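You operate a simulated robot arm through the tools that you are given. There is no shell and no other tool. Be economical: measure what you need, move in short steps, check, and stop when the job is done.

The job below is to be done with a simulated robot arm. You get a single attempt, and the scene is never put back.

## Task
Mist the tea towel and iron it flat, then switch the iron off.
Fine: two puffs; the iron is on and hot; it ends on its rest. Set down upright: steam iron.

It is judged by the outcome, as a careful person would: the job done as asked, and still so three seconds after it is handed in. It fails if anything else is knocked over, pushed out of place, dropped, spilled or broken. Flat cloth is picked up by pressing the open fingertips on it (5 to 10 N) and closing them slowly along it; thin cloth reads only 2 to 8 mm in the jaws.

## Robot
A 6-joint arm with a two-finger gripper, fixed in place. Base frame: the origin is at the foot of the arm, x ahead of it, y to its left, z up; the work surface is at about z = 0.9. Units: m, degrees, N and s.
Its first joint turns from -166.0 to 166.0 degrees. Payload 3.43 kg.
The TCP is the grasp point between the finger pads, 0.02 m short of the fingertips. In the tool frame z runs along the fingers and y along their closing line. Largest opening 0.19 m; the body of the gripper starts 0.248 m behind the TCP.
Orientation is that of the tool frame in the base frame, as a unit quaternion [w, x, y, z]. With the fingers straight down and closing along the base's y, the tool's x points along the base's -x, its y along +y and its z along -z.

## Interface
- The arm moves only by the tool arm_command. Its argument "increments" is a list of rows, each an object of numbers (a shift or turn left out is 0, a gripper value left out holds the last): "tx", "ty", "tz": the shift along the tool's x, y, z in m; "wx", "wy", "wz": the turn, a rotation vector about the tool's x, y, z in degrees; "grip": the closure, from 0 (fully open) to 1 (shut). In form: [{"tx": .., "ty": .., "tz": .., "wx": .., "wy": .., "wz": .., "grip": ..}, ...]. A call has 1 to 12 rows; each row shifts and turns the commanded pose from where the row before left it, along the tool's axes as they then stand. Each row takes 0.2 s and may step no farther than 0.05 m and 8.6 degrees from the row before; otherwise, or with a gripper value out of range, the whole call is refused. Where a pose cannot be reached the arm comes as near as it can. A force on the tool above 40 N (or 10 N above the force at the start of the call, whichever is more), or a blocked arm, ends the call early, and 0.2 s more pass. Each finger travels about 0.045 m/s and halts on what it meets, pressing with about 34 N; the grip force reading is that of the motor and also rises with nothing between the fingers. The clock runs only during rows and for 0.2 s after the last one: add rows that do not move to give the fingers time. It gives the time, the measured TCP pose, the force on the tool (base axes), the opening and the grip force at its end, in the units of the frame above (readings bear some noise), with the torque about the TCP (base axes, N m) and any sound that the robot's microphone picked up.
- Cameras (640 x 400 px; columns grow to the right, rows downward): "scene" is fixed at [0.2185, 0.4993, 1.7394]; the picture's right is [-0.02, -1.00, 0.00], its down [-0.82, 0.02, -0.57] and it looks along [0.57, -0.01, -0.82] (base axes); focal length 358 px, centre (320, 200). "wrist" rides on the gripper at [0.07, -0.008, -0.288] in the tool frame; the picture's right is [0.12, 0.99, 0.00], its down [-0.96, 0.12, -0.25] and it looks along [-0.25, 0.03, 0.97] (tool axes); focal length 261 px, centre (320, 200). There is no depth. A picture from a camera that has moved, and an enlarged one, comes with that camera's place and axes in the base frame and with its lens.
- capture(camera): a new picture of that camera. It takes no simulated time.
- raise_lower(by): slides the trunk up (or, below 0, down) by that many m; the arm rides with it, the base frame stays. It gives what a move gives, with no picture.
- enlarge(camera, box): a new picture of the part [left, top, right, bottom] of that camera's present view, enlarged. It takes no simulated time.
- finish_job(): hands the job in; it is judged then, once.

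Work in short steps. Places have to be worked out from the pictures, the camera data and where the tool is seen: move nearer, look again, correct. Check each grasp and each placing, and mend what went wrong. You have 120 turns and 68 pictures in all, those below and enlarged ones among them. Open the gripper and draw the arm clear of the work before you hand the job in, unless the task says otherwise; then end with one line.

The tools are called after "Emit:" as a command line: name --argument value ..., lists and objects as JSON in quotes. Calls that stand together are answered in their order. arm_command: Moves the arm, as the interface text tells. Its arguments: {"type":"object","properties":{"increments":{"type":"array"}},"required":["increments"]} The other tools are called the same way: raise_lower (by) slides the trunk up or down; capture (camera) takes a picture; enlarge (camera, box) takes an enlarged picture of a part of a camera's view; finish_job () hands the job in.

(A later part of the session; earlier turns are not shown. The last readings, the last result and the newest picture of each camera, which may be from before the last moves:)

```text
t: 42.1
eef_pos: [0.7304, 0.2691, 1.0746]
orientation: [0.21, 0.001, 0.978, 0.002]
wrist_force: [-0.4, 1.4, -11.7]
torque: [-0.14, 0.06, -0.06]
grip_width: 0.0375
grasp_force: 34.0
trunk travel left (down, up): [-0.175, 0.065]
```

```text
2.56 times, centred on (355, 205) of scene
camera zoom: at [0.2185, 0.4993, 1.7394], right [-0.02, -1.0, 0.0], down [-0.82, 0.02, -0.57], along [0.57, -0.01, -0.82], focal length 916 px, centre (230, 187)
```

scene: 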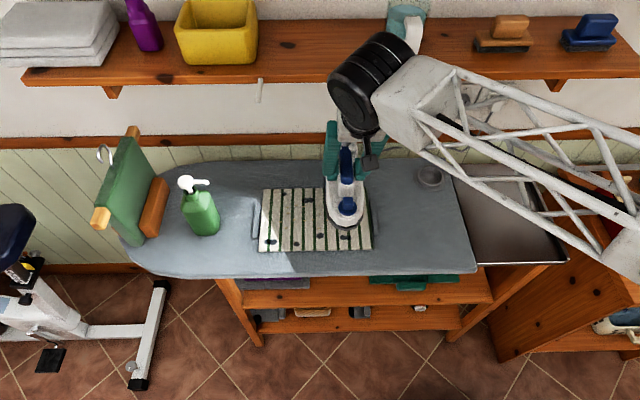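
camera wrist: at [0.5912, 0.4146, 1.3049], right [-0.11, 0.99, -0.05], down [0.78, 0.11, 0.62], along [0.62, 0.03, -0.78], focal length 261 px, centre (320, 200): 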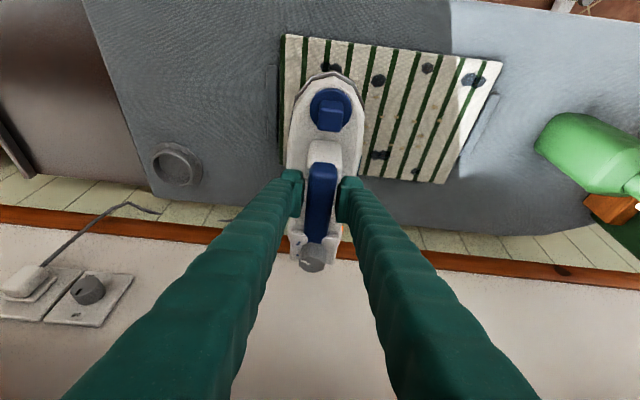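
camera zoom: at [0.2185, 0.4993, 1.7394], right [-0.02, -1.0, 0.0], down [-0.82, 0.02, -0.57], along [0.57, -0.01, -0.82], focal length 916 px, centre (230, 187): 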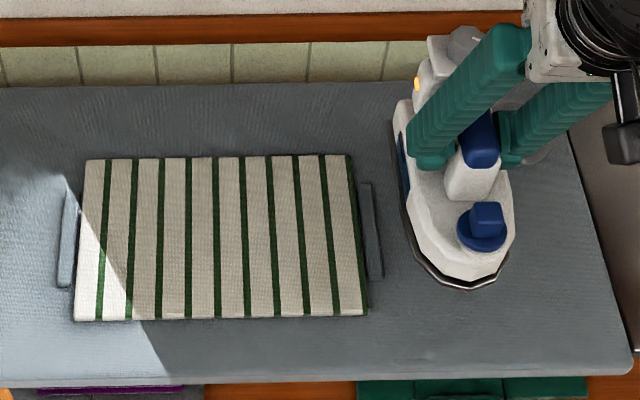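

The towel is smooth and dry, still in place. I carry the iron back above its tray place at (0.777, -0.025).

Emit:
arm_command --increments '[{"tx": -0.007, "ty": -0.049, "tz": 0.0032}, {"tx": -0.007, "ty": -0.049, "tz": 0.0032}, {"tx": -0.007, "ty": -0.049, "tz": 0.0032}, {"tx": -0.007, "ty": -0.049, "tz": 0.0032}, {"tx": -0.007, "ty": -0.049, "tz": 0.0032}, {"tx": -0.007, "ty": -0.047, "tz": 0.0032}, {}, {"tx": 0.0103, "tz": 0.0228}, {"tx": 0.0103, "tz": 0.0228}, {}]'

Emit:
capture --camera "wrist"

Emit:
enlarge --camera "scene" --box '[440, 110, 580, 260]'

```text
t: 44.3
eef_pos: [0.7774, -0.0237, 1.0247]
orientation: [0.21, 0.001, 0.978, 0.001]
wrist_force: [0.5, 0.1, -11.4]
torque: [0.0, 0.07, -0.01]
grip_width: 0.0374
grasp_force: 34.0
trunk travel left (down, up): [-0.175, 0.065]
```

```text
25 pictures are left
camera wrist: at [0.5945, -0.0331, 1.2572], right [-0.11, 0.99, -0.05], down [0.78, 0.11, 0.62], along [0.62, 0.03, -0.78], focal length 261 px, centre (320, 200)
```

wrist: 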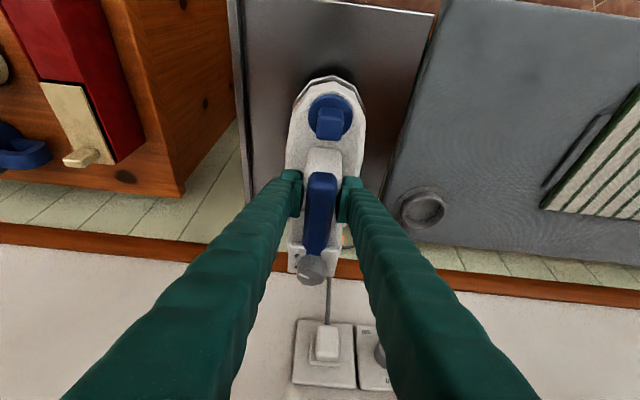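

```text
2.67 times, centred on (510, 185) of scene
camera zoom: at [0.2185, 0.4993, 1.7394], right [-0.02, -1.0, 0.0], down [-0.82, 0.02, -0.57], along [0.57, -0.01, -0.82], focal length 954 px, centre (-187, 240)
```

zoom: 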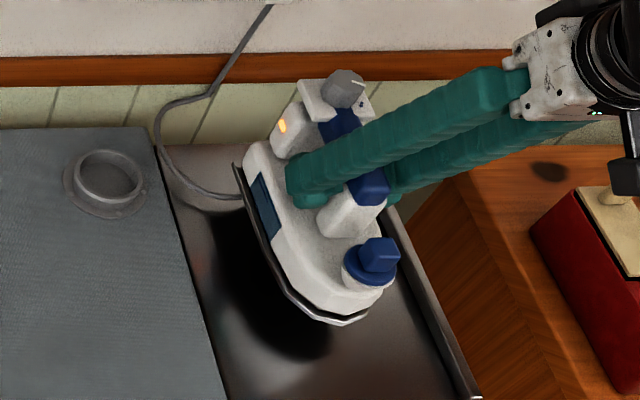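

It is above its old spot, level. I lower in 4 mm steps until the weight comes off.

Emit:
arm_command --increments '[{"tx": 0.0025, "tz": 0.0055}, {"tx": 0.0025, "tz": 0.0055}, {"tx": 0.0017, "tz": 0.0036}, {"tx": 0.0017, "tz": 0.0036}, {}]'

```text
t: 45.5
eef_pos: [0.7767, -0.024, 1.0044]
orientation: [0.21, 0.0, 0.978, 0.002]
wrist_force: [-0.5, -0.2, -11.4]
torque: [0.02, 0.07, -0.01]
grip_width: 0.0371
grasp_force: 34.0
trunk travel left (down, up): [-0.175, 0.065]
```

Emit:
arm_command --increments '[{"tx": 0.0008, "tz": 0.0018}, {"tx": 0.0008, "tz": 0.0018}, {"tx": 0.0008, "tz": 0.0018}, {}]'

```text
t: 46.5
eef_pos: [0.7764, -0.024, 0.9988]
orientation: [0.21, 0.001, 0.978, 0.001]
wrist_force: [0.1, 1.1, -11.3]
torque: [-0.03, 0.08, -0.01]
grip_width: 0.0374
grasp_force: 34.0
trunk travel left (down, up): [-0.175, 0.065]
```

Still carrying full weight, as the handle shifted a few mm in the jaws while pressing. I keep lowering gently.

Emit:
arm_command --increments '[{"tx": 0.0008, "tz": 0.0018}, {"tx": 0.0008, "tz": 0.0018}, {"tx": 0.0008, "tz": 0.0018}, {}]'

```text
t: 47.5
eef_pos: [0.7764, -0.0243, 0.993]
orientation: [0.211, 0.0, 0.978, 0.002]
wrist_force: [-0.6, 0.3, -11.5]
torque: [0.01, 0.07, -0.02]
grip_width: 0.0374
grasp_force: 33.8
trunk travel left (down, up): [-0.175, 0.065]
```

I look to see how far the sole is from the tray.

Emit:
enlarge --camera "scene" --box '[460, 130, 560, 250]'

```text
3.33 times, centred on (510, 190) of scene
camera zoom: at [0.2185, 0.4993, 1.7394], right [-0.02, -1.0, 0.0], down [-0.82, 0.02, -0.57], along [0.57, -0.01, -0.82], focal length 1192 px, centre (-313, 233)
```

zoom: 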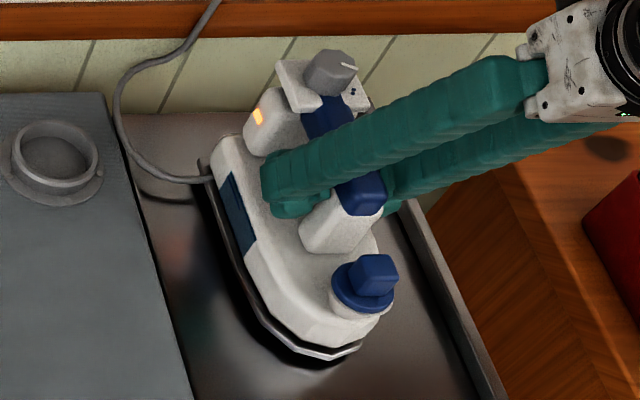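

It is still several mm above the tray. I continue down in small steps.

Emit:
arm_command --increments '[{"tx": 0.0008, "tz": 0.0018}, {"tx": 0.0008, "tz": 0.0018}, {"tx": 0.0008, "tz": 0.0018}, {}]'

```text
t: 48.5
eef_pos: [0.776, -0.0233, 0.986]
orientation: [0.21, 0.0, 0.978, 0.001]
wrist_force: [0.1, -0.6, -11.3]
torque: [0.0, 0.07, 0.02]
grip_width: 0.0372
grasp_force: 34.1
trunk travel left (down, up): [-0.175, 0.065]
```

Emit:
arm_command --increments '[{"tx": 0.0008, "tz": 0.0018}, {"tx": 0.0008, "tz": 0.0018}, {}]'

Emit:
enlarge --camera "scene" --box '[460, 130, 560, 250]'

```text
t: 49.3
eef_pos: [0.776, -0.0232, 0.9831]
orientation: [0.211, 0.001, 0.978, 0.001]
wrist_force: [-1.5, -0.4, -3.7]
torque: [-0.3, -0.32, -0.09]
grip_width: 0.0371
grasp_force: 34.3
trunk travel left (down, up): [-0.175, 0.065]
```

```text
3.33 times, centred on (510, 190) of scene
camera zoom: at [0.2185, 0.4993, 1.7394], right [-0.02, -1.0, 0.0], down [-0.82, 0.02, -0.57], along [0.57, -0.01, -0.82], focal length 1192 px, centre (-313, 233)
```

zoom: 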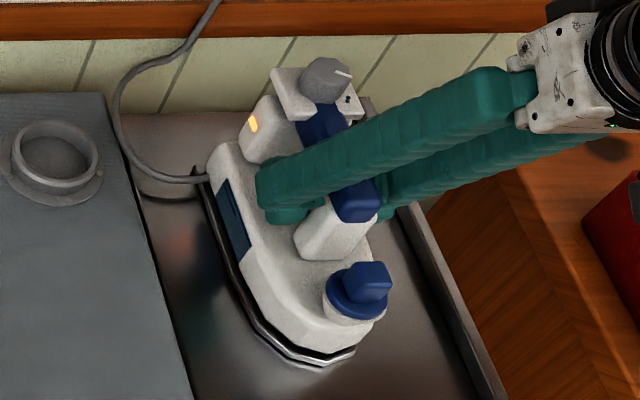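

The tray is taking the weight. One more millimetre, then I open the jaws.

Emit:
arm_command --increments '[{"tx": 0.0005, "tz": 0.0011}, {}, {"grip": 0.75}, {"grip": 0.65}, {"grip": 0.55}, {"grip": 0.5}, {}, {}]'

Emit:
enlarge --camera "wrist" --box '[230, 80, 410, 240]'

```text
t: 51.1
eef_pos: [0.7772, -0.0238, 0.9818]
orientation: [0.211, 0.0, 0.977, 0.003]
wrist_force: [0.5, -0.3, 0.5]
torque: [0.05, 0.0, -0.02]
grip_width: 0.0951
grasp_force: 0.1
trunk travel left (down, up): [-0.175, 0.065]
```

```text
2.50 times, centred on (320, 160) of wrist
camera zoom: at [0.5944, -0.033, 1.2147], right [-0.11, 0.99, -0.05], down [0.77, 0.11, 0.62], along [0.62, 0.03, -0.78], focal length 652 px, centre (320, 300)
```

zoom: 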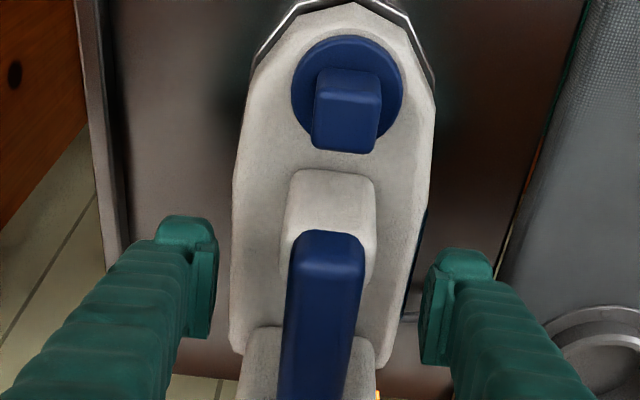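

The iron stands on the tray. I rise straight up off the handle and tilt further, so I can look at and reach the dial beneath the shelf.

Emit:
arm_command --increments '[{"tx": -0.0165, "tz": -0.0364}, {"tx": -0.0165, "tz": -0.0364}, {"tx": -0.0165, "tz": -0.0364}, {"wy": -6}, {"wy": -6}, {}, {}]'

Emit:
capture --camera "wrist"

Emit:
enlarge --camera "scene" --box '[460, 130, 560, 250]'

```text
t: 52.7
eef_pos: [0.7763, -0.0239, 1.1016]
orientation: [0.311, 0.001, 0.95, 0.003]
wrist_force: [0.5, 0.4, 0.8]
torque: [-0.04, -0.03, -0.01]
grip_width: 0.0951
grasp_force: 0.0
trunk travel left (down, up): [-0.175, 0.065]
```

```text
20 pictures are left
camera wrist: at [0.5492, -0.0335, 1.2914], right [-0.1, 0.99, -0.07], down [0.63, 0.11, 0.77], along [0.77, 0.03, -0.63], focal length 261 px, centre (320, 200)
```

wrist: 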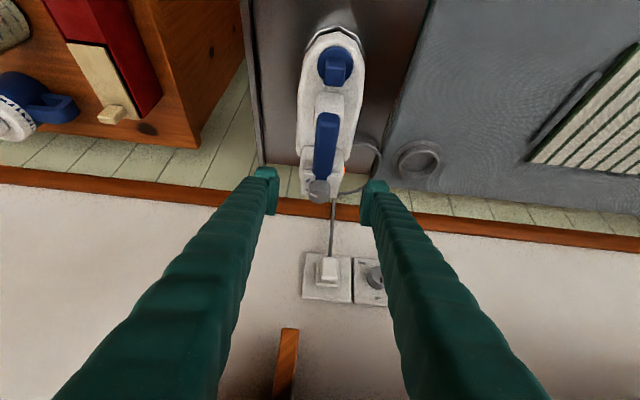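

```text
3.33 times, centred on (510, 190) of scene
camera zoom: at [0.2185, 0.4993, 1.7394], right [-0.02, -1.0, 0.0], down [-0.82, 0.02, -0.57], along [0.57, -0.01, -0.82], focal length 1192 px, centre (-313, 233)
```

zoom: 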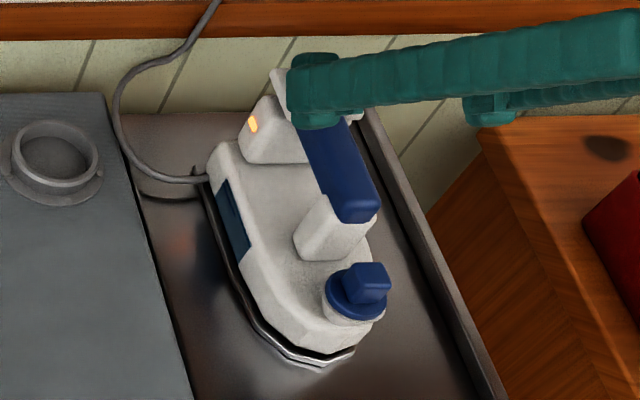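

The iron rests properly on its tray with the light on. I look closely at the dial.

Emit:
enlarge --camera "wrist" --box '[285, 155, 365, 215]'

```text
6.67 times, centred on (325, 185) of wrist
camera zoom: at [0.5492, -0.0335, 1.2914], right [-0.1, 0.99, -0.07], down [0.63, 0.11, 0.77], along [0.77, 0.03, -0.63], focal length 1738 px, centre (287, 300)
```

zoom: 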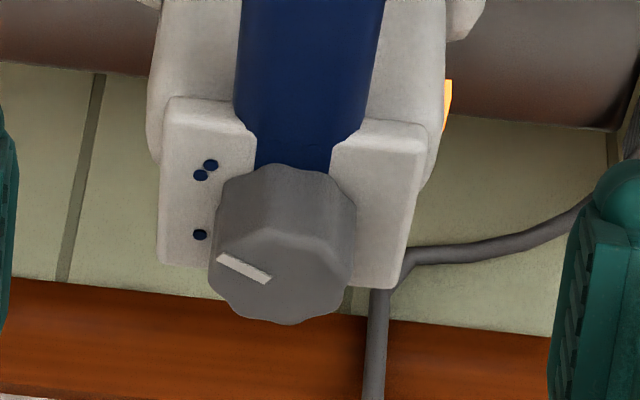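

The dial's top centre is near (0.853, -0.024, 1.034), about 33 mm wide; the pointer stands at two dots, so off lies counter-clockwise past one dot. I turn the tool 30° clockwise about the vertical beforehand and hover over the dial.

Emit:
arm_command --increments '[{"wx": 4.43, "wz": 6.05, "grip": 0.6}, {"wx": 4.43, "wz": 6.05}, {"wx": 4.43, "wz": 6.05}, {"wx": 4.43, "wz": 6.05}, {}, {"tx": -0.0217, "ty": 0.0198, "tz": 0.0283}, {"tx": -0.0217, "ty": 0.0198, "tz": 0.0283}, {}, {}]'

Emit:
enlarge --camera "wrist" --box '[240, 80, 400, 220]'

Emit:
enlarge --camera "scene" --box '[460, 60, 640, 220]'

```text
t: 54.7
eef_pos: [0.856, -0.0233, 1.0818]
orientation: [0.301, 0.247, 0.918, -0.079]
wrist_force: [0.6, 0.1, -0.3]
torque: [0.03, 0.01, 0.03]
grip_width: 0.0759
grasp_force: 0.0
trunk travel left (down, up): [-0.175, 0.065]
```

```text
2.86 times, centred on (320, 150) of wrist
camera zoom: at [0.6552, 0.0825, 1.2724], right [0.41, 0.91, -0.07], down [0.6, -0.22, 0.77], along [0.68, -0.36, -0.64], focal length 745 px, centre (320, 343)
```

zoom: 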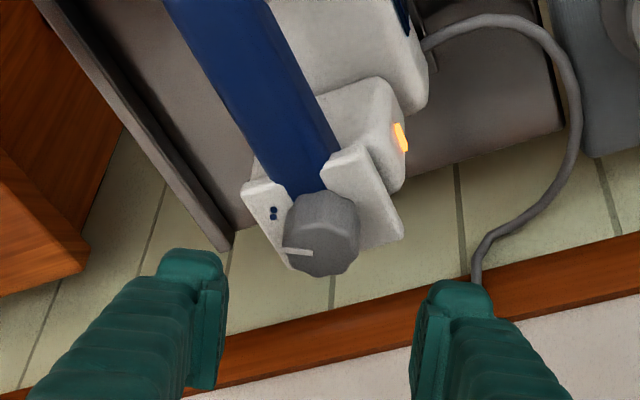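

```text
2.50 times, centred on (550, 140) of scene
camera zoom: at [0.2185, 0.4993, 1.7394], right [-0.02, -1.0, 0.0], down [-0.82, 0.02, -0.57], along [0.57, -0.01, -0.82], focal length 894 px, centre (-255, 350)
```

zoom: 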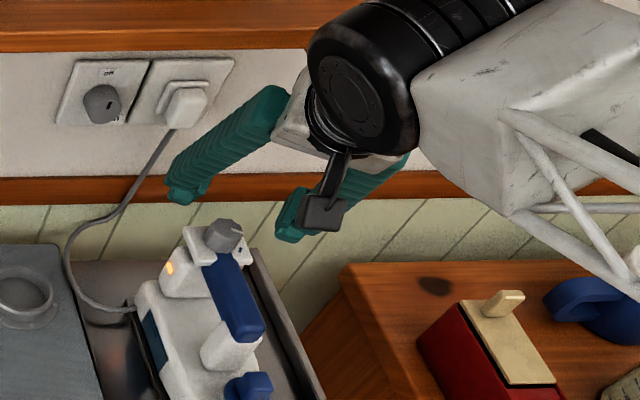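

The dial lines up with the jaw centre, perhaps 3 mm nearer than I assumed. I lower onto it with that correction.

Emit:
arm_command --increments '[{"tx": 0.0083, "ty": -0.0002, "tz": 0.0096}, {"tx": 0.0083, "ty": -0.0002, "tz": 0.0096}, {"tx": 0.0083, "ty": -0.0002, "tz": 0.0096}, {}]'

Emit:
enlarge --camera "wrist" --box '[250, 110, 390, 230]'

```text
t: 55.7
eef_pos: [0.853, -0.0221, 1.0434]
orientation: [0.3, 0.247, 0.918, -0.078]
wrist_force: [-0.3, 0.1, 0.0]
torque: [0.01, -0.01, 0.02]
grip_width: 0.0759
grasp_force: 0.0
trunk travel left (down, up): [-0.175, 0.065]
```

```text
3.33 times, centred on (320, 170) of wrist
camera zoom: at [0.6524, 0.0831, 1.234], right [0.41, 0.91, -0.07], down [0.6, -0.22, 0.77], along [0.68, -0.36, -0.64], focal length 869 px, centre (320, 300)
```

zoom: 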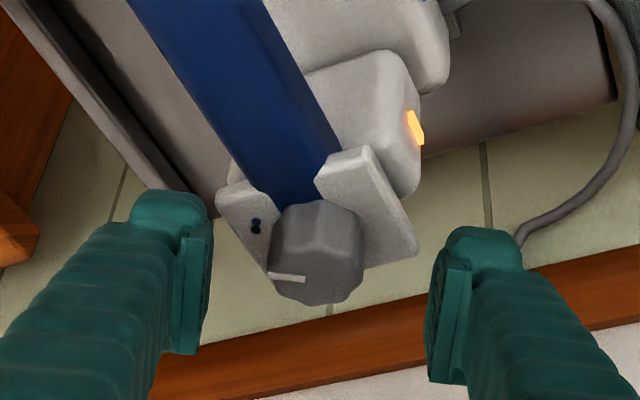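

The dial stands between the pads. I close on it.

Emit:
arm_command --increments '[{"grip": 0.7}, {"grip": 0.75}, {"grip": 0.8}, {"grip": 0.83}, {"grip": 0.86}, {"grip": 0.9}, {}]'

Emit:
enlarge --camera "wrist" --box '[250, 110, 390, 230]'

```text
t: 57.3
eef_pos: [0.8536, -0.0209, 1.0434]
orientation: [0.301, 0.246, 0.918, -0.078]
wrist_force: [-0.6, -2.7, 0.0]
torque: [0.06, 0.1, 0.01]
grip_width: 0.0326
grasp_force: 34.2
trunk travel left (down, up): [-0.175, 0.065]
```

```text
3.33 times, centred on (320, 170) of wrist
camera zoom: at [0.6525, 0.083, 1.2342], right [0.41, 0.91, -0.07], down [0.6, -0.22, 0.77], along [0.68, -0.36, -0.64], focal length 869 px, centre (320, 300)
```

zoom: 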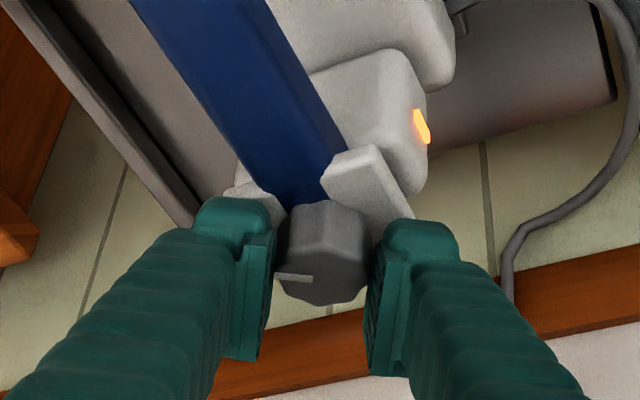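

Held at 33 mm. I twist counter-clockwise 30° about the vertical and check whether the dial follows.

Emit:
arm_command --increments '[{"wx": -4.43, "wz": -6.05}, {"wx": -4.43, "wz": -6.05}, {"wx": -4.43, "wz": -6.05}, {"wx": -4.43, "wz": -6.05}, {}]'

Emit:
enlarge --camera "wrist" --box '[250, 110, 390, 230]'

```text
t: 58.5
eef_pos: [0.8542, -0.0232, 1.0437]
orientation: [0.312, 0.001, 0.95, 0.002]
wrist_force: [2.8, -2.9, -1.1]
torque: [0.09, -0.24, 0.02]
grip_width: 0.0327
grasp_force: 34.2
trunk travel left (down, up): [-0.175, 0.065]
```

```text
3.33 times, centred on (320, 170) of wrist
camera zoom: at [0.6265, -0.0326, 1.2339], right [-0.1, 0.99, -0.07], down [0.63, 0.11, 0.77], along [0.77, 0.03, -0.63], focal length 869 px, centre (320, 300)
```

zoom: 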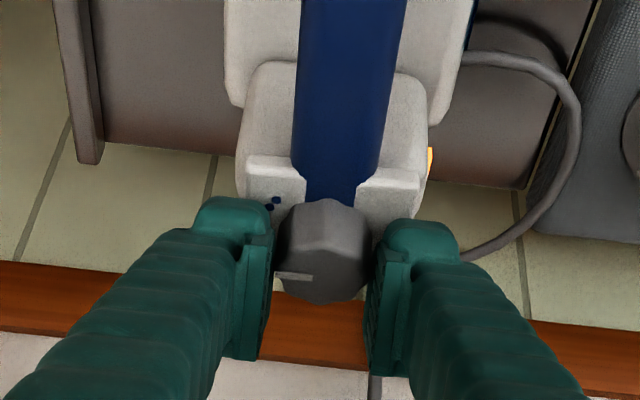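

The dial turns with the jaws and the iron stays still. I twist another 37.5°.

Emit:
arm_command --increments '[{"wx": -4.43, "wz": -6.05}, {"wx": -4.43, "wz": -6.05}, {"wx": -4.43, "wz": -6.05}, {"wx": -4.43, "wz": -6.05}, {"wx": -4.43, "wz": -6.05}, {}]'

Emit:
enlarge --camera "wrist" --box '[250, 110, 390, 230]'

Emit:
enlarge --camera "scene" --box '[460, 60, 640, 220]'

```text
t: 59.9
eef_pos: [0.856, -0.0237, 1.0443]
orientation: [0.296, -0.305, 0.899, 0.102]
wrist_force: [6.5, -1.3, 6.3]
torque: [0.29, -0.25, -0.01]
grip_width: 0.0328
grasp_force: 33.8
trunk travel left (down, up): [-0.175, 0.065]
```

```text
3.33 times, centred on (320, 170) of wrist
camera zoom: at [0.6791, -0.1693, 1.2337], right [-0.68, 0.73, -0.07], down [0.43, 0.47, 0.77], along [0.6, 0.49, -0.63], focal length 869 px, centre (320, 300)
```

zoom: 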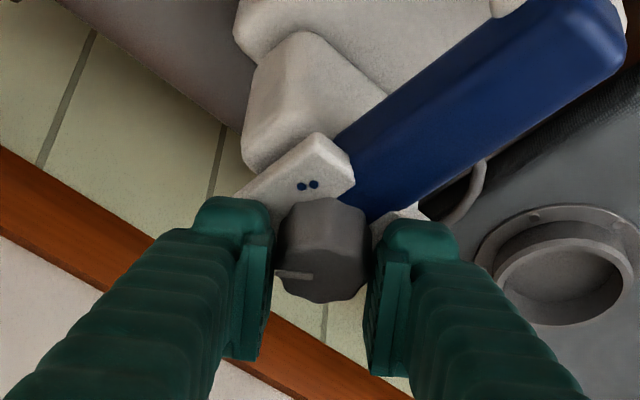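

```text
2.50 times, centred on (550, 140) of scene
camera zoom: at [0.2185, 0.4993, 1.7394], right [-0.02, -1.0, 0.0], down [-0.82, 0.02, -0.57], along [0.57, -0.01, -0.82], focal length 894 px, centre (-255, 350)
```

zoom: 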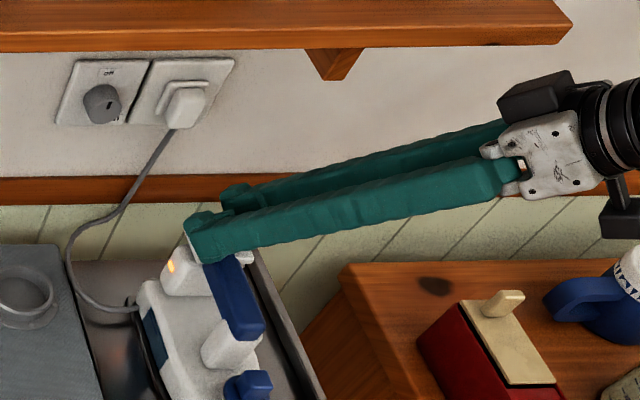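

The light is still on and the pointer is near one dot. I continue 37.5° more.

Emit:
arm_command --increments '[{"wx": -4.43, "wz": -6.05}, {"wx": -4.43, "wz": -6.05}, {"wx": -4.43, "wz": -6.05}, {"wx": -4.43, "wz": -6.05}, {"wx": -4.43, "wz": -6.05}, {}]'

Emit:
enlarge --camera "scene" --box '[460, 60, 640, 220]'

Emit:
enlarge --camera "wrist" --box '[230, 80, 410, 230]'

```text
t: 60.7
eef_pos: [0.8491, -0.0214, 1.044]
orientation: [0.27, -0.475, 0.823, 0.157]
wrist_force: [-35.9, 18.4, 0.1]
torque: [-2.32, -9.52, -4.81]
grip_width: 0.0325
grasp_force: 34.2
trunk travel left (down, up): [-0.175, 0.065]
stopped in row 4: the force on the tool passed its limit at 108 N (the readings are from after the stop); the commanded pose is now the measured one
```

```text
2.50 times, centred on (550, 140) of scene
camera zoom: at [0.2185, 0.4993, 1.7394], right [-0.02, -1.0, 0.0], down [-0.82, 0.02, -0.57], along [0.57, -0.01, -0.82], focal length 894 px, centre (-255, 350)
```

zoom: 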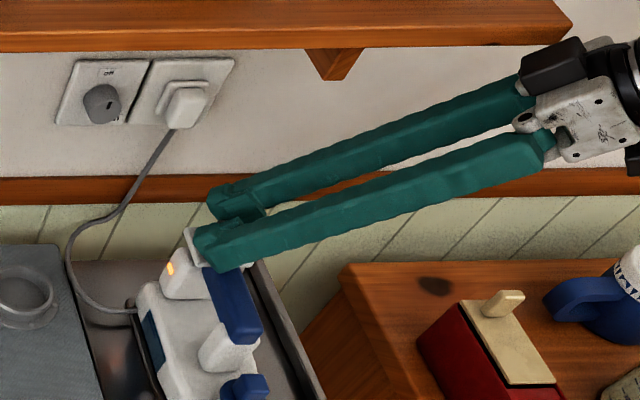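

```text
2.67 times, centred on (320, 155) of wrist
camera zoom: at [0.7431, -0.2226, 1.2337], right [-0.91, 0.41, -0.07], down [0.21, 0.6, 0.77], along [0.36, 0.68, -0.63], focal length 695 px, centre (320, 320)
```

zoom: 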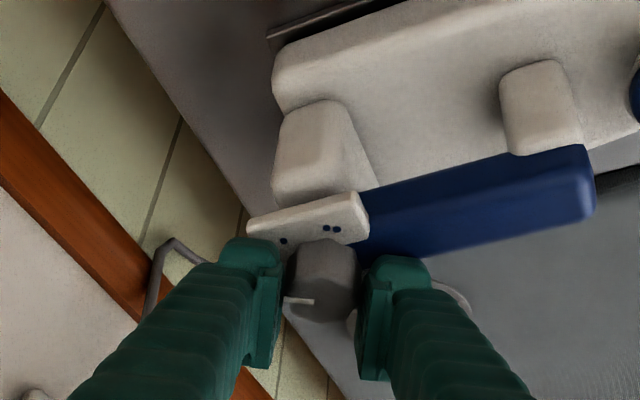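

The gripper's back end met something near the shelf bracket; pointer is now past one dot, iron not moved. I turn back 15° to relieve the contact, then open the jaws and rise off the dial.

Emit:
arm_command --increments '[{"wx": 4.43, "wz": 6.05}, {"wx": 4.43, "wz": 6.05}, {}, {"grip": 0.8}, {"grip": 0.7}, {"grip": 0.6}, {}, {}]'

```text
t: 62.5
eef_pos: [0.8504, -0.0234, 1.0429]
orientation: [0.288, -0.362, 0.878, 0.121]
wrist_force: [0.1, -0.4, 0.2]
torque: [-0.01, 0.0, -0.01]
grip_width: 0.076
grasp_force: 0.1
trunk travel left (down, up): [-0.175, 0.065]
```

Free of contact. I rise 4.5 cm, turn the tool back clockwise by about 82°, and look before regrasping.

Emit:
arm_command --increments '[{"tx": -0.0133, "tz": -0.0182}, {"tx": -0.0133, "tz": -0.0182}, {"wx": 4.43, "wz": 6.05}, {"wx": 4.43, "wz": 6.05}, {"wx": 4.43, "wz": 6.05}, {"wx": 4.43, "wz": 6.05}, {"wx": 4.43, "wz": 6.05}, {"wx": 4.43, "wz": 6.05}, {"wx": 4.43, "wz": 6.05}, {"wx": 4.43, "wz": 6.05}, {"wx": 4.43, "wz": 6.05}, {}]'

Emit:
arm_command --increments '[{"wx": 4.43, "wz": 6.05}, {"wx": 4.43, "wz": 6.05}, {}, {}]'

Emit:
enlarge --camera "wrist" --box '[240, 80, 400, 220]'

```text
t: 65.1
eef_pos: [0.8517, -0.0241, 1.0886]
orientation: [0.305, 0.187, 0.932, -0.06]
wrist_force: [0.3, 0.1, 1.4]
torque: [0.01, 0.0, 0.03]
grip_width: 0.0759
grasp_force: 0.0
trunk travel left (down, up): [-0.175, 0.065]
```

```text
t: 66.1
eef_pos: [0.8525, -0.0228, 1.0877]
orientation: [0.294, 0.307, 0.9, -0.099]
wrist_force: [-0.5, 0.0, 0.4]
torque: [-0.03, 0.02, 0.05]
grip_width: 0.0759
grasp_force: 0.0
trunk travel left (down, up): [-0.175, 0.065]
```

```text
2.86 times, centred on (320, 150) of wrist
camera zoom: at [0.667, 0.1075, 1.2786], right [0.53, 0.85, -0.07], down [0.57, -0.3, 0.77], along [0.63, -0.45, -0.64], focal length 745 px, centre (320, 343)
```

zoom: 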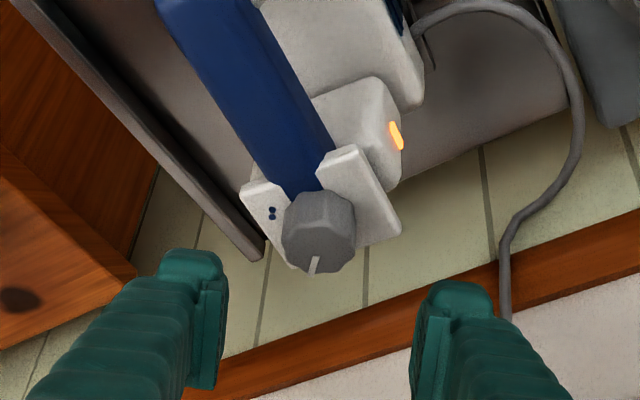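

The pointer now points back-right, past one dot, with the light still lit. I go down again and regrasp the dial.

Emit:
arm_command --increments '[{"tx": 0.0087, "tz": 0.0119}, {"tx": 0.0087, "tz": 0.0119}, {"tx": 0.0087, "tz": 0.0119}, {}, {"grip": 0.7}, {"grip": 0.75}, {"grip": 0.8}, {"grip": 0.83}, {"grip": 0.86}, {"grip": 0.9}, {}]'

```text
t: 68.5
eef_pos: [0.8509, -0.0229, 1.0434]
orientation: [0.294, 0.307, 0.9, -0.099]
wrist_force: [-3.1, -2.7, 0.4]
torque: [-0.24, -0.07, 0.01]
grip_width: 0.0323
grasp_force: 33.5
trunk travel left (down, up): [-0.175, 0.065]
```

Gripped again at 32 mm. I twist counter-clockwise 30° and check the light.

Emit:
arm_command --increments '[{"wx": -4.43, "wz": -6.05}, {"wx": -4.43, "wz": -6.05}, {"wx": -4.43, "wz": -6.05}, {"wx": -4.43, "wz": -6.05}, {}]'

Emit:
enlarge --camera "wrist" --box '[240, 80, 400, 220]'

```text
t: 69.7
eef_pos: [0.8517, -0.0246, 1.0442]
orientation: [0.31, 0.063, 0.948, -0.019]
wrist_force: [0.7, -6.1, 6.5]
torque: [-0.15, -0.06, 0.01]
grip_width: 0.0322
grasp_force: 34.2
trunk travel left (down, up): [-0.175, 0.065]
```

```text
2.86 times, centred on (320, 150) of wrist
camera zoom: at [0.6258, -0.0035, 1.2341], right [0.04, 1.0, -0.07], down [0.64, 0.03, 0.77], along [0.77, -0.07, -0.64], focal length 745 px, centre (320, 343)
```

zoom: 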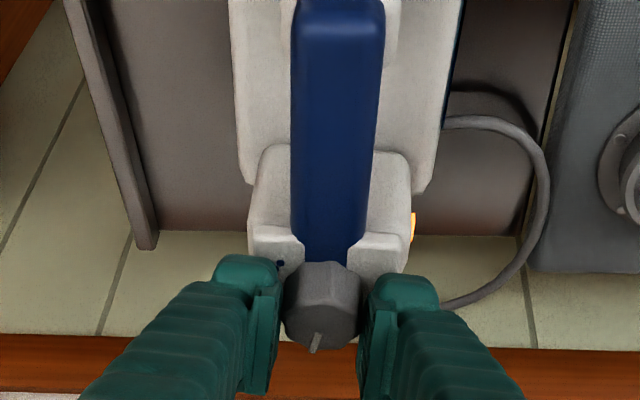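

The pointer is now nearly straight back and the light seems still lit. I twist 22.5° more.

Emit:
arm_command --increments '[{"wx": -4.43, "wz": -6.05}, {"wx": -4.43, "wz": -6.05}, {"wx": -4.43, "wz": -6.05}, {}]'

Emit:
enlarge --camera "scene" --box '[470, 120, 570, 220]'

```text
t: 70.7
eef_pos: [0.8513, -0.0234, 1.0436]
orientation: [0.308, -0.122, 0.942, 0.042]
wrist_force: [3.7, 1.6, 1.8]
torque: [0.01, -0.17, -0.03]
grip_width: 0.0303
grasp_force: 34.0
trunk travel left (down, up): [-0.175, 0.065]
```

```text
4.00 times, centred on (520, 170) of scene
camera zoom: at [0.2185, 0.4993, 1.7394], right [-0.02, -1.0, 0.0], down [-0.82, 0.02, -0.57], along [0.57, -0.01, -0.82], focal length 1431 px, centre (-480, 320)
```

zoom: 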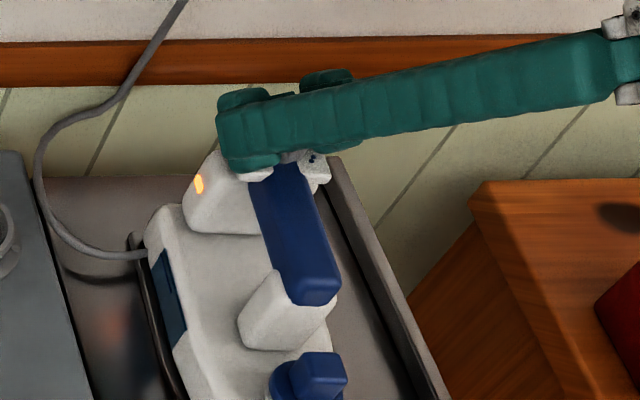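

The jaw width changed to 30 mm, hinting the dial may have reached a stop and the pads slid over its lobes. I open, rise and look at the pointer.

Emit:
arm_command --increments '[{"grip": 0.8}, {"grip": 0.7}, {"grip": 0.6}, {}, {"tx": -0.0133, "tz": -0.0182}, {"tx": -0.0133, "tz": -0.0182}, {}]'

Emit:
enlarge --camera "wrist" --box '[280, 130, 370, 200]'

```text
t: 72.3
eef_pos: [0.8505, -0.023, 1.0897]
orientation: [0.308, -0.123, 0.942, 0.041]
wrist_force: [-0.5, -0.3, 0.6]
torque: [0.01, 0.01, 0.02]
grip_width: 0.0758
grasp_force: 0.0
trunk travel left (down, up): [-0.175, 0.065]
```

```text
5.71 times, centred on (325, 165) of wrist
camera zoom: at [0.6345, -0.0909, 1.2792], right [-0.35, 0.94, -0.07], down [0.58, 0.27, 0.77], along [0.74, 0.23, -0.64], focal length 1489 px, centre (291, 400)
```

zoom: 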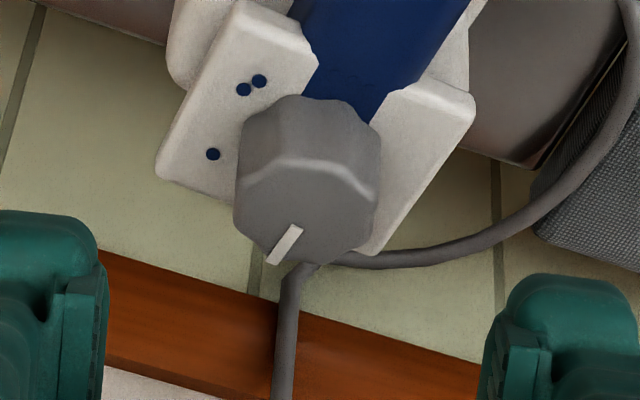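

The pointer now points straight back, one step past one dot, where it stopped. I raise further and check the light and dial from the scene camera.

Emit:
arm_command --increments '[{"tx": -0.0133, "tz": -0.0182}, {"tx": 0.03, "tz": -0.03}, {"tx": 0.03, "tz": -0.03}, {"tx": 0.03, "tz": -0.03}, {}]'

Emit:
enlarge --camera "scene" --box '[480, 130, 550, 185]'

```text
t: 73.5
eef_pos: [0.7295, -0.0563, 1.1306]
orientation: [0.309, -0.123, 0.942, 0.042]
wrist_force: [0.1, 0.4, 0.7]
torque: [-0.01, 0.02, -0.02]
grip_width: 0.0762
grasp_force: 0.0
trunk travel left (down, up): [-0.175, 0.065]
```

```text
7.27 times, centred on (515, 158) of scene
camera zoom: at [0.2185, 0.4993, 1.7394], right [-0.02, -1.0, 0.0], down [-0.82, 0.02, -0.57], along [0.57, -0.01, -0.82], focal length 2601 px, centre (-1098, 509)
```

zoom: 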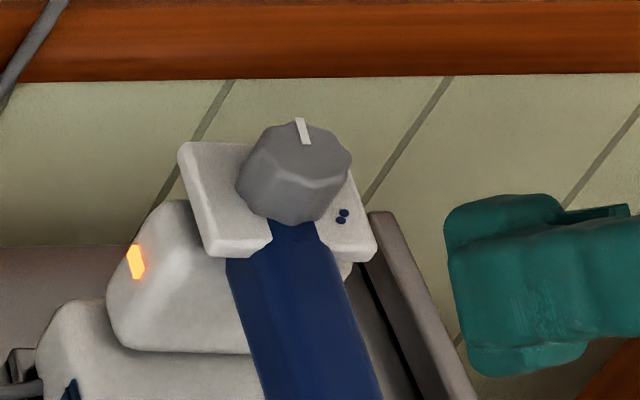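

The light is still lit and the pointer is about 7° short of straight back, so the pads may have slipped short of "off". I go back over the dial, turn the tool clockwise 45° again, regrasp and twist further.

Emit:
arm_command --increments '[{"tx": -0.03, "tz": 0.03}, {"tx": -0.03, "tz": 0.03}, {"tx": -0.03, "tz": 0.03}, {"tx": 0.0133, "tz": 0.0182}, {"wx": 4.43, "wz": 6.05}, {"wx": 4.43, "wz": 6.05}, {"wx": 4.43, "wz": 6.05}, {"wx": 4.43, "wz": 6.05}, {"wx": 4.43, "wz": 6.05}, {"wx": 4.43, "wz": 6.05}, {}]'

Emit:
arm_command --increments '[{"tx": 0.0091, "tz": 0.0123}, {"tx": 0.0091, "tz": 0.0123}, {"tx": 0.0091, "tz": 0.0123}, {}, {"grip": 0.7}, {"grip": 0.75}, {"grip": 0.8}, {"grip": 0.83}, {"grip": 0.86}, {"grip": 0.9}, {"grip": 1}, {}]'

```text
t: 75.9
eef_pos: [0.8519, -0.0231, 1.0889]
orientation: [0.3, 0.248, 0.918, -0.08]
wrist_force: [-0.1, -0.9, 0.8]
torque: [-0.01, 0.01, -0.01]
grip_width: 0.0761
grasp_force: 0.1
trunk travel left (down, up): [-0.175, 0.065]
```

```text
t: 78.5
eef_pos: [0.8513, -0.0231, 1.0427]
orientation: [0.3, 0.247, 0.918, -0.079]
wrist_force: [-1.4, -1.2, -0.3]
torque: [0.07, 0.15, -0.04]
grip_width: 0.0304
grasp_force: 33.2
trunk travel left (down, up): [-0.175, 0.065]
```

Gripped at 30 mm. I twist in short steps and watch the torque and width.

Emit:
arm_command --increments '[{"wx": -4.43, "wz": -6.05}, {"wx": -4.43, "wz": -6.05}, {}]'

Emit:
arm_command --increments '[{"wx": -4.43, "wz": -6.05}, {"wx": -4.43, "wz": -6.05}, {}]'

Emit:
enlarge --camera "wrist" --box '[240, 80, 400, 220]'

```text
t: 79.3
eef_pos: [0.8499, -0.0234, 1.0424]
orientation: [0.309, 0.124, 0.942, -0.039]
wrist_force: [-2.0, -2.0, 0.8]
torque: [0.01, -0.19, 0.01]
grip_width: 0.0305
grasp_force: 34.4
trunk travel left (down, up): [-0.175, 0.065]
```

```text
t: 80.1
eef_pos: [0.8517, -0.0233, 1.0427]
orientation: [0.312, 0.001, 0.95, 0.002]
wrist_force: [2.0, -2.3, 0.3]
torque: [0.24, 0.05, -0.26]
grip_width: 0.0306
grasp_force: 33.8
trunk travel left (down, up): [-0.175, 0.065]
```

```text
2.86 times, centred on (320, 150) of wrist
camera zoom: at [0.6249, -0.0326, 1.2331], right [-0.09, 0.99, -0.07], down [0.63, 0.11, 0.77], along [0.77, 0.03, -0.64], focal length 745 px, centre (320, 343)
```

zoom: 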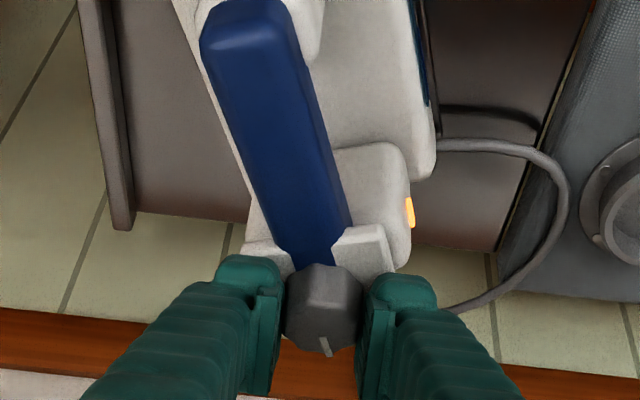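

At this point the dial is at its stop and the whole iron began to turn (about 12°), yet the light is still lit. I let go of the dial, rise, and look at the light and at the wall switch plate beside the plug.

Emit:
arm_command --increments '[{"grip": 0.8}, {"grip": 0.7}, {"grip": 0.6}, {}, {"tx": -0.0133, "tz": -0.0182}, {"tx": -0.0133, "tz": -0.0182}, {"tx": -0.0133, "tz": -0.0182}, {"tx": 0.03, "tz": -0.03}, {"tx": 0.03, "tz": -0.03}, {"tx": 0.03, "tz": -0.03}, {}]'

Emit:
enlarge --camera "scene" --box '[440, 75, 545, 175]'

```text
t: 82.5
eef_pos: [0.7242, -0.0228, 1.1285]
orientation: [0.311, 0.001, 0.951, 0.002]
wrist_force: [-0.4, 0.5, 0.0]
torque: [0.04, 0.01, -0.01]
grip_width: 0.0756
grasp_force: 0.0
trunk travel left (down, up): [-0.175, 0.065]
```

```text
4.00 times, centred on (492, 125) of scene
camera zoom: at [0.2185, 0.4993, 1.7394], right [-0.02, -1.0, 0.0], down [-0.82, 0.02, -0.57], along [0.57, -0.01, -0.82], focal length 1431 px, centre (-370, 500)
```

zoom: 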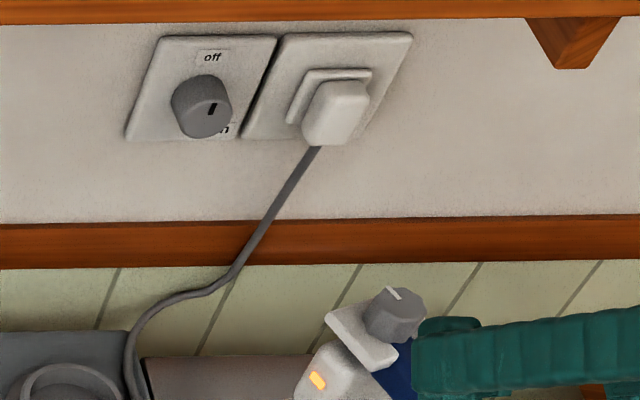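

The wall plate beside the plug is the real switch: "off" at its top, "on" below, with a grey knob at about (0.985, 0.097, 1.094); the iron dial only sets heat. I move over in front of it and turn the tool to point horizontally at the wall.

Emit:
arm_command --increments '[{"ty": 0.04, "grip": 0.66}, {"ty": 0.04}, {"ty": 0.04}, {"tx": -0.036, "tz": 0.0265}, {"tx": -0.036, "tz": 0.0265}, {"tx": -0.036, "tz": 0.0265}, {}]'

Emit:
arm_command --increments '[{"wy": -7.7}, {"wy": -7.7}, {"wy": -7.7}, {"wy": -7.7}, {"wy": -7.7}, {"wy": -7.7}, {"wy": -7.7}, {}, {}]'

```text
t: 84.1
eef_pos: [0.8611, 0.0974, 1.1315]
orientation: [0.312, 0.001, 0.95, 0.001]
wrist_force: [0.3, 0.4, 0.3]
torque: [-0.02, 0.01, -0.02]
grip_width: 0.0645
grasp_force: 0.1
trunk travel left (down, up): [-0.175, 0.065]
```

```text
t: 86.1
eef_pos: [0.8616, 0.0799, 1.1256]
orientation: [0.657, 0.009, 0.753, -0.019]
wrist_force: [0.1, 0.5, 0.5]
torque: [-0.01, 0.01, 0.01]
grip_width: 0.0646
grasp_force: 0.0
out of reach, approached as far as the arm can: row 4, 5
trunk travel left (down, up): [-0.175, 0.065]
```

The tool is nearly horizontal (82°) but drifted to y=0.080. I let it settle and read again.

Emit:
arm_command --increments '[{}, {}]'

```text
t: 86.7
eef_pos: [0.8594, 0.0794, 1.1252]
orientation: [0.658, 0.01, 0.753, -0.02]
wrist_force: [-0.8, -0.4, 0.5]
torque: [-0.02, 0.01, 0.0]
grip_width: 0.0645
grasp_force: 0.0
trunk travel left (down, up): [-0.175, 0.065]
```

Nearly there: I add the last 7.5° of tilt and 2.5° of yaw, and move to y≈0.097, z≈1.094, then look at the switch straight on.

Emit:
arm_command --increments '[{"wy": -7.5, "wx": -2.5}, {"ty": 0.0175}, {"tx": 0.031}, {}, {}]'

Emit:
enlarge --camera "wrist" --box '[240, 60, 400, 180]'

```text
t: 87.9
eef_pos: [0.8617, 0.0969, 1.095]
orientation: [0.705, -0.005, 0.709, -0.005]
wrist_force: [0.1, -0.8, 0.2]
torque: [0.0, -0.02, 0.03]
grip_width: 0.0646
grasp_force: 0.2
trunk travel left (down, up): [-0.175, 0.065]
```

```text
3.33 times, centred on (320, 120) of wrist
camera zoom: at [0.5722, 0.0858, 1.0257], right [0.0, 0.99, -0.13], down [-0.24, 0.13, 0.96], along [0.97, 0.03, 0.24], focal length 869 px, centre (320, 467)
```

zoom: 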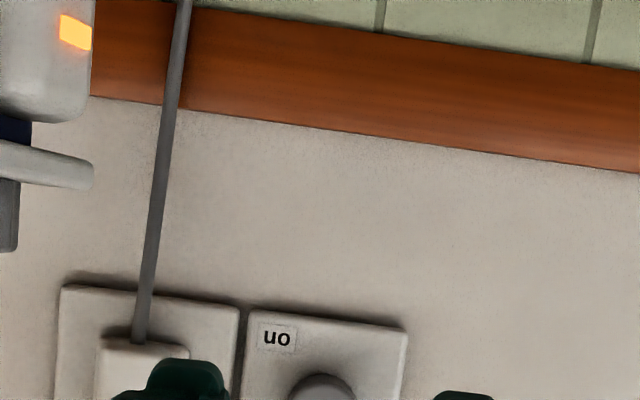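

The view shows "on" at the plate's lower right; "off" is at its top, so switching off means turning counter-clockwise as seen facing the wall. Knob centre refined to (0.985, 0.095, 1.097). I pre-turn the jaws clockwise 64° and advance so that the tips reach just past the knob's face.

Emit:
arm_command --increments '[{"tx": -0.002, "ty": -0.002}, {"wz": 8}, {"wz": 8}, {"wz": 8}, {"wz": 8}, {"wz": 8}, {"wz": 8}, {"wz": 8}, {"wz": 8}, {}]'

Emit:
arm_command --increments '[{"tz": 0.03}, {"tz": 0.03}, {"tz": 0.03}, {"tz": 0.014}, {"tz": 0.008}, {}]'

```text
t: 89.8
eef_pos: [0.8131, 0.1897, 1.2455]
orientation: [0.628, 0.299, 0.682, 0.225]
wrist_force: [0.2, 1.7, -28.1]
torque: [-0.96, -0.32, -0.09]
grip_width: 0.0555
grasp_force: 0.1
out of reach, approached as far as the arm can: row 2, 3, 4, 5, 6, 7, 8, 9
trunk travel left (down, up): [-0.175, 0.065]
stopped in row 9: the force on the tool passed its limit at 71 N (the readings are from after the stop); the commanded pose is now the measured one
```

```text
t: 90.1
eef_pos: [0.8181, 0.1898, 1.2429]
orientation: [0.626, 0.299, 0.684, 0.225]
wrist_force: [1.6, 4.1, -14.8]
torque: [-0.75, -0.15, -0.14]
grip_width: 0.0611
grasp_force: 0.0
trunk travel left (down, up): [-0.175, 0.065]
stopped in row 1: the force on the tool passed its limit at 51 N (the readings are from after the stop); the commanded pose is now the measured one
```

The clockwise pre-turn ran into a joint limit and the arm wandered up against the shelf's underside. I back down and away gently from the shelf first.

Emit:
arm_command --increments '[{"tx": 0.0072, "ty": -0.0068, "tz": 0.001}, {"tx": 0.0144, "ty": -0.0136, "tz": 0.002}, {"tx": 0.0144, "ty": -0.0136, "tz": 0.002}, {}, {}]'

```text
t: 91.3
eef_pos: [0.8067, 0.1997, 1.2248]
orientation: [0.624, 0.302, 0.688, 0.217]
wrist_force: [0.1, 0.5, 0.4]
torque: [0.01, 0.02, 0.02]
grip_width: 0.0647
grasp_force: 0.1
out of reach, approached as far as the arm can: row 2, 3
trunk travel left (down, up): [-0.175, 0.065]
```

Free of contact. I turn the jaws back counter-clockwise, away from the joint limit.

Emit:
arm_command --increments '[{"wz": -8}, {"wz": -8}, {"wz": -8}, {"wz": -8}, {"wz": -8}, {}, {}]'

```text
t: 92.9
eef_pos: [0.807, 0.1984, 1.2236]
orientation: [0.666, 0.048, 0.744, -0.003]
wrist_force: [0.4, 0.0, 0.1]
torque: [-0.01, 0.01, -0.03]
grip_width: 0.0646
grasp_force: 0.1
trunk travel left (down, up): [-0.175, 0.065]
```

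I return to the hover point in front of the switch and true up the tool's direction.

Emit:
arm_command --increments '[{"tx": 0.0226, "ty": -0.0212, "tz": 0.0151}, {"tx": 0.0226, "ty": -0.0212, "tz": 0.0151}, {"tx": 0.0226, "ty": -0.0212, "tz": 0.0151}, {"tx": 0.0226, "ty": -0.0212, "tz": 0.0151}, {"tx": 0.0226, "ty": -0.0212, "tz": 0.0151}, {"wx": -4, "wy": -6, "wz": -3.4}, {}, {}]'

```text
t: 94.7
eef_pos: [0.8631, 0.096, 1.0977]
orientation: [0.706, 0.002, 0.708, 0.0]
wrist_force: [-0.7, -0.3, 0.5]
torque: [0.0, -0.04, -0.01]
grip_width: 0.0645
grasp_force: 0.0
trunk travel left (down, up): [-0.175, 0.065]
```

Aligned again at (0.863, 0.096, 1.098). I test in free air that the counter-clockwise twist is within the joint range.

Emit:
arm_command --increments '[{"wz": -8}, {"wz": -8}, {"wz": -8}, {"wz": -8}, {"wz": -8}, {"wz": -8}, {}]'

Emit:
arm_command --increments '[{"wz": -8}, {"wz": -8}, {"wz": -8}, {"wz": -8}, {"wz": -8}, {}]'

```text
t: 96.3
eef_pos: [0.8628, 0.0956, 1.097]
orientation: [0.644, -0.286, 0.648, -0.288]
wrist_force: [-0.2, -0.3, -0.6]
torque: [-0.01, 0.0, 0.01]
grip_width: 0.0645
grasp_force: 0.1
trunk travel left (down, up): [-0.175, 0.065]
```

```text
t: 97.7
eef_pos: [0.862, 0.0954, 1.0966]
orientation: [0.507, -0.492, 0.511, -0.491]
wrist_force: [-0.3, 0.4, 0.4]
torque: [0.03, 0.02, -0.02]
grip_width: 0.0644
grasp_force: 0.0
trunk travel left (down, up): [-0.175, 0.065]
```

Free to -88°. I test a further 56°, so the whole turn might be done in one grasp.

Emit:
arm_command --increments '[{"wz": -8}, {"wz": -8}, {"wz": -8}, {"wz": -8}, {"wz": -8}, {"wz": -8}, {"wz": -8}, {}]'

```text
t: 99.5
eef_pos: [0.8628, 0.0957, 1.0974]
orientation: [-0.218, 0.673, -0.221, 0.671]
wrist_force: [0.1, 0.3, -0.1]
torque: [0.0, 0.04, 0.0]
grip_width: 0.0649
grasp_force: 0.1
trunk travel left (down, up): [-0.175, 0.065]
```

The whole range is free. I turn back to 0°.

Emit:
arm_command --increments '[{"wz": 8}, {"wz": 8}, {"wz": 8}, {"wz": 8}, {"wz": 8}, {"wz": 8}, {"wz": 8}, {"wz": 8}, {"wz": 8}, {"wz": 8}, {"wz": 8}, {"wz": 8}]'

Emit:
arm_command --increments '[{"wz": 8}, {"wz": 8}, {"wz": 8}, {"wz": 8}, {"wz": 8}, {"wz": 4}, {}]'

Emit:
arm_command --increments '[{"tz": 0.03}, {"tz": 0.03}, {"tz": 0.03}, {"tz": 0.012}, {}]'

```text
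t: 102.1
eef_pos: [0.8625, 0.0958, 1.097]
orientation: [0.645, -0.285, 0.648, -0.287]
wrist_force: [0.0, 0.3, -0.4]
torque: [0.01, -0.01, -0.02]
grip_width: 0.0648
grasp_force: 0.1
trunk travel left (down, up): [-0.175, 0.065]
```

```text
t: 103.7
eef_pos: [0.8626, 0.0956, 1.0977]
orientation: [0.705, -0.022, 0.708, -0.023]
wrist_force: [-0.1, 0.0, -0.8]
torque: [-0.01, 0.0, 0.01]
grip_width: 0.0646
grasp_force: 0.0
trunk travel left (down, up): [-0.175, 0.065]
```

```text
t: 104.9
eef_pos: [0.9632, 0.1023, 1.0978]
orientation: [0.704, -0.019, 0.709, -0.027]
wrist_force: [0.0, -0.8, 0.5]
torque: [-0.02, -0.01, 0.02]
grip_width: 0.0649
grasp_force: 0.0
out of reach, approached as far as the arm can: row 3
trunk travel left (down, up): [-0.175, 0.065]
```

The y drifted to 0.102 near that limit. I turn 16° counter-clockwise, away from the limit, correct y, and then move the last centimetre in.

Emit:
arm_command --increments '[{"tz": -0.01}, {"wz": -8}, {"wz": -8}, {}, {}]'

```text
t: 106.1
eef_pos: [0.9531, 0.1009, 1.0974]
orientation: [0.693, -0.117, 0.7, -0.127]
wrist_force: [0.3, 1.1, -0.5]
torque: [-0.03, 0.0, 0.0]
grip_width: 0.0642
grasp_force: 0.1
trunk travel left (down, up): [-0.175, 0.065]
```

Emit:
arm_command --increments '[{"tx": 0.002, "ty": -0.0056}, {"tz": 0.01}, {"tz": 0.01}, {}, {}]'

```text
t: 107.3
eef_pos: [0.972, 0.1027, 1.0996]
orientation: [0.693, -0.117, 0.7, -0.126]
wrist_force: [-32.0, -0.9, -5.0]
torque: [0.22, -0.58, -1.27]
grip_width: 0.0653
grasp_force: 0.9
out of reach, approached as far as the arm can: row 1, 3
trunk travel left (down, up): [-0.175, 0.065]
```

The -y finger tip touched something because y could not be held near that joint limit. I back off 3 cm and roll 48° further counter-clockwise, where the arm has room.

Emit:
arm_command --increments '[{"tz": -0.015}, {"tz": -0.015}, {"wz": -8}, {"wz": -8}, {"wz": -8}, {"wz": -8}, {"wz": -8}, {"wz": -8}, {}, {}]'

```text
t: 109.5
eef_pos: [0.9427, 0.1045, 1.0993]
orientation: [0.584, -0.393, 0.589, -0.396]
wrist_force: [0.2, 0.5, -0.3]
torque: [-0.03, -0.03, 0.0]
grip_width: 0.0644
grasp_force: 0.0
trunk travel left (down, up): [-0.175, 0.065]
```

Now I correct y to 0.095 and check the pose.

Emit:
arm_command --increments '[{"tx": 0.0096, "ty": -0.0018}, {}, {}]'

```text
t: 110.3
eef_pos: [0.9434, 0.0973, 1.098]
orientation: [0.582, -0.392, 0.592, -0.397]
wrist_force: [-0.2, 0.0, 0.1]
torque: [0.01, 0.0, 0.03]
grip_width: 0.0645
grasp_force: 0.1
out of reach, approached as far as the arm can: row 1
trunk travel left (down, up): [-0.175, 0.065]
```

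y=0.097 is near enough, and the jaws now sit above and below the knob, away from the plug. I move in gently.

Emit:
arm_command --increments '[{"tz": 0.015}, {"tz": 0.01}, {"tz": 0.005}, {}]'

```text
t: 111.3
eef_pos: [0.9701, 0.1019, 1.099]
orientation: [0.582, -0.391, 0.592, -0.398]
wrist_force: [-16.8, -1.3, -1.2]
torque: [-0.04, 0.03, 0.13]
grip_width: 0.0647
grasp_force: 0.1
out of reach, approached as far as the arm can: row 2
trunk travel left (down, up): [-0.175, 0.065]
```

Both tips touch the plate evenly at x≈0.99, so the knob lies between the pads. I back off 3 mm and close on it.

Emit:
arm_command --increments '[{"tz": -0.004}, {}, {"grip": 0.72}, {"grip": 0.76}, {"grip": 0.8}, {"grip": 0.84}, {"grip": 0.88}, {"grip": 0.94}, {"grip": 1}, {}, {}]'

```text
t: 113.7
eef_pos: [0.9679, 0.101, 1.1006]
orientation: [0.584, -0.389, 0.591, -0.398]
wrist_force: [1.0, -6.5, 7.0]
torque: [0.0, -0.08, -0.21]
grip_width: 0.0322
grasp_force: 44.8
trunk travel left (down, up): [-0.175, 0.065]
stopped in row 11: the force on the tool passed its limit at 41 N (the readings are from after the stop); the commanded pose is now the measured one
```

The knob is gripped at 32 mm. I twist counter-clockwise 32°, compensating a small offset, and watch torque and sound.

Emit:
arm_command --increments '[{"wz": -8, "ty": 0.0008}, {"wz": -8, "ty": 0.0008}, {"wz": -8, "ty": 0.0008}, {"wz": -8, "ty": 0.0008}, {}]'

```text
t: 114.9
eef_pos: [0.9681, 0.1017, 1.0981]
orientation: [-0.451, 0.537, -0.46, 0.544]
wrist_force: [-0.9, -8.2, 17.1]
torque: [-0.1, -0.18, -0.2]
grip_width: 0.0321
grasp_force: 45.2
trunk travel left (down, up): [-0.175, 0.065]
```

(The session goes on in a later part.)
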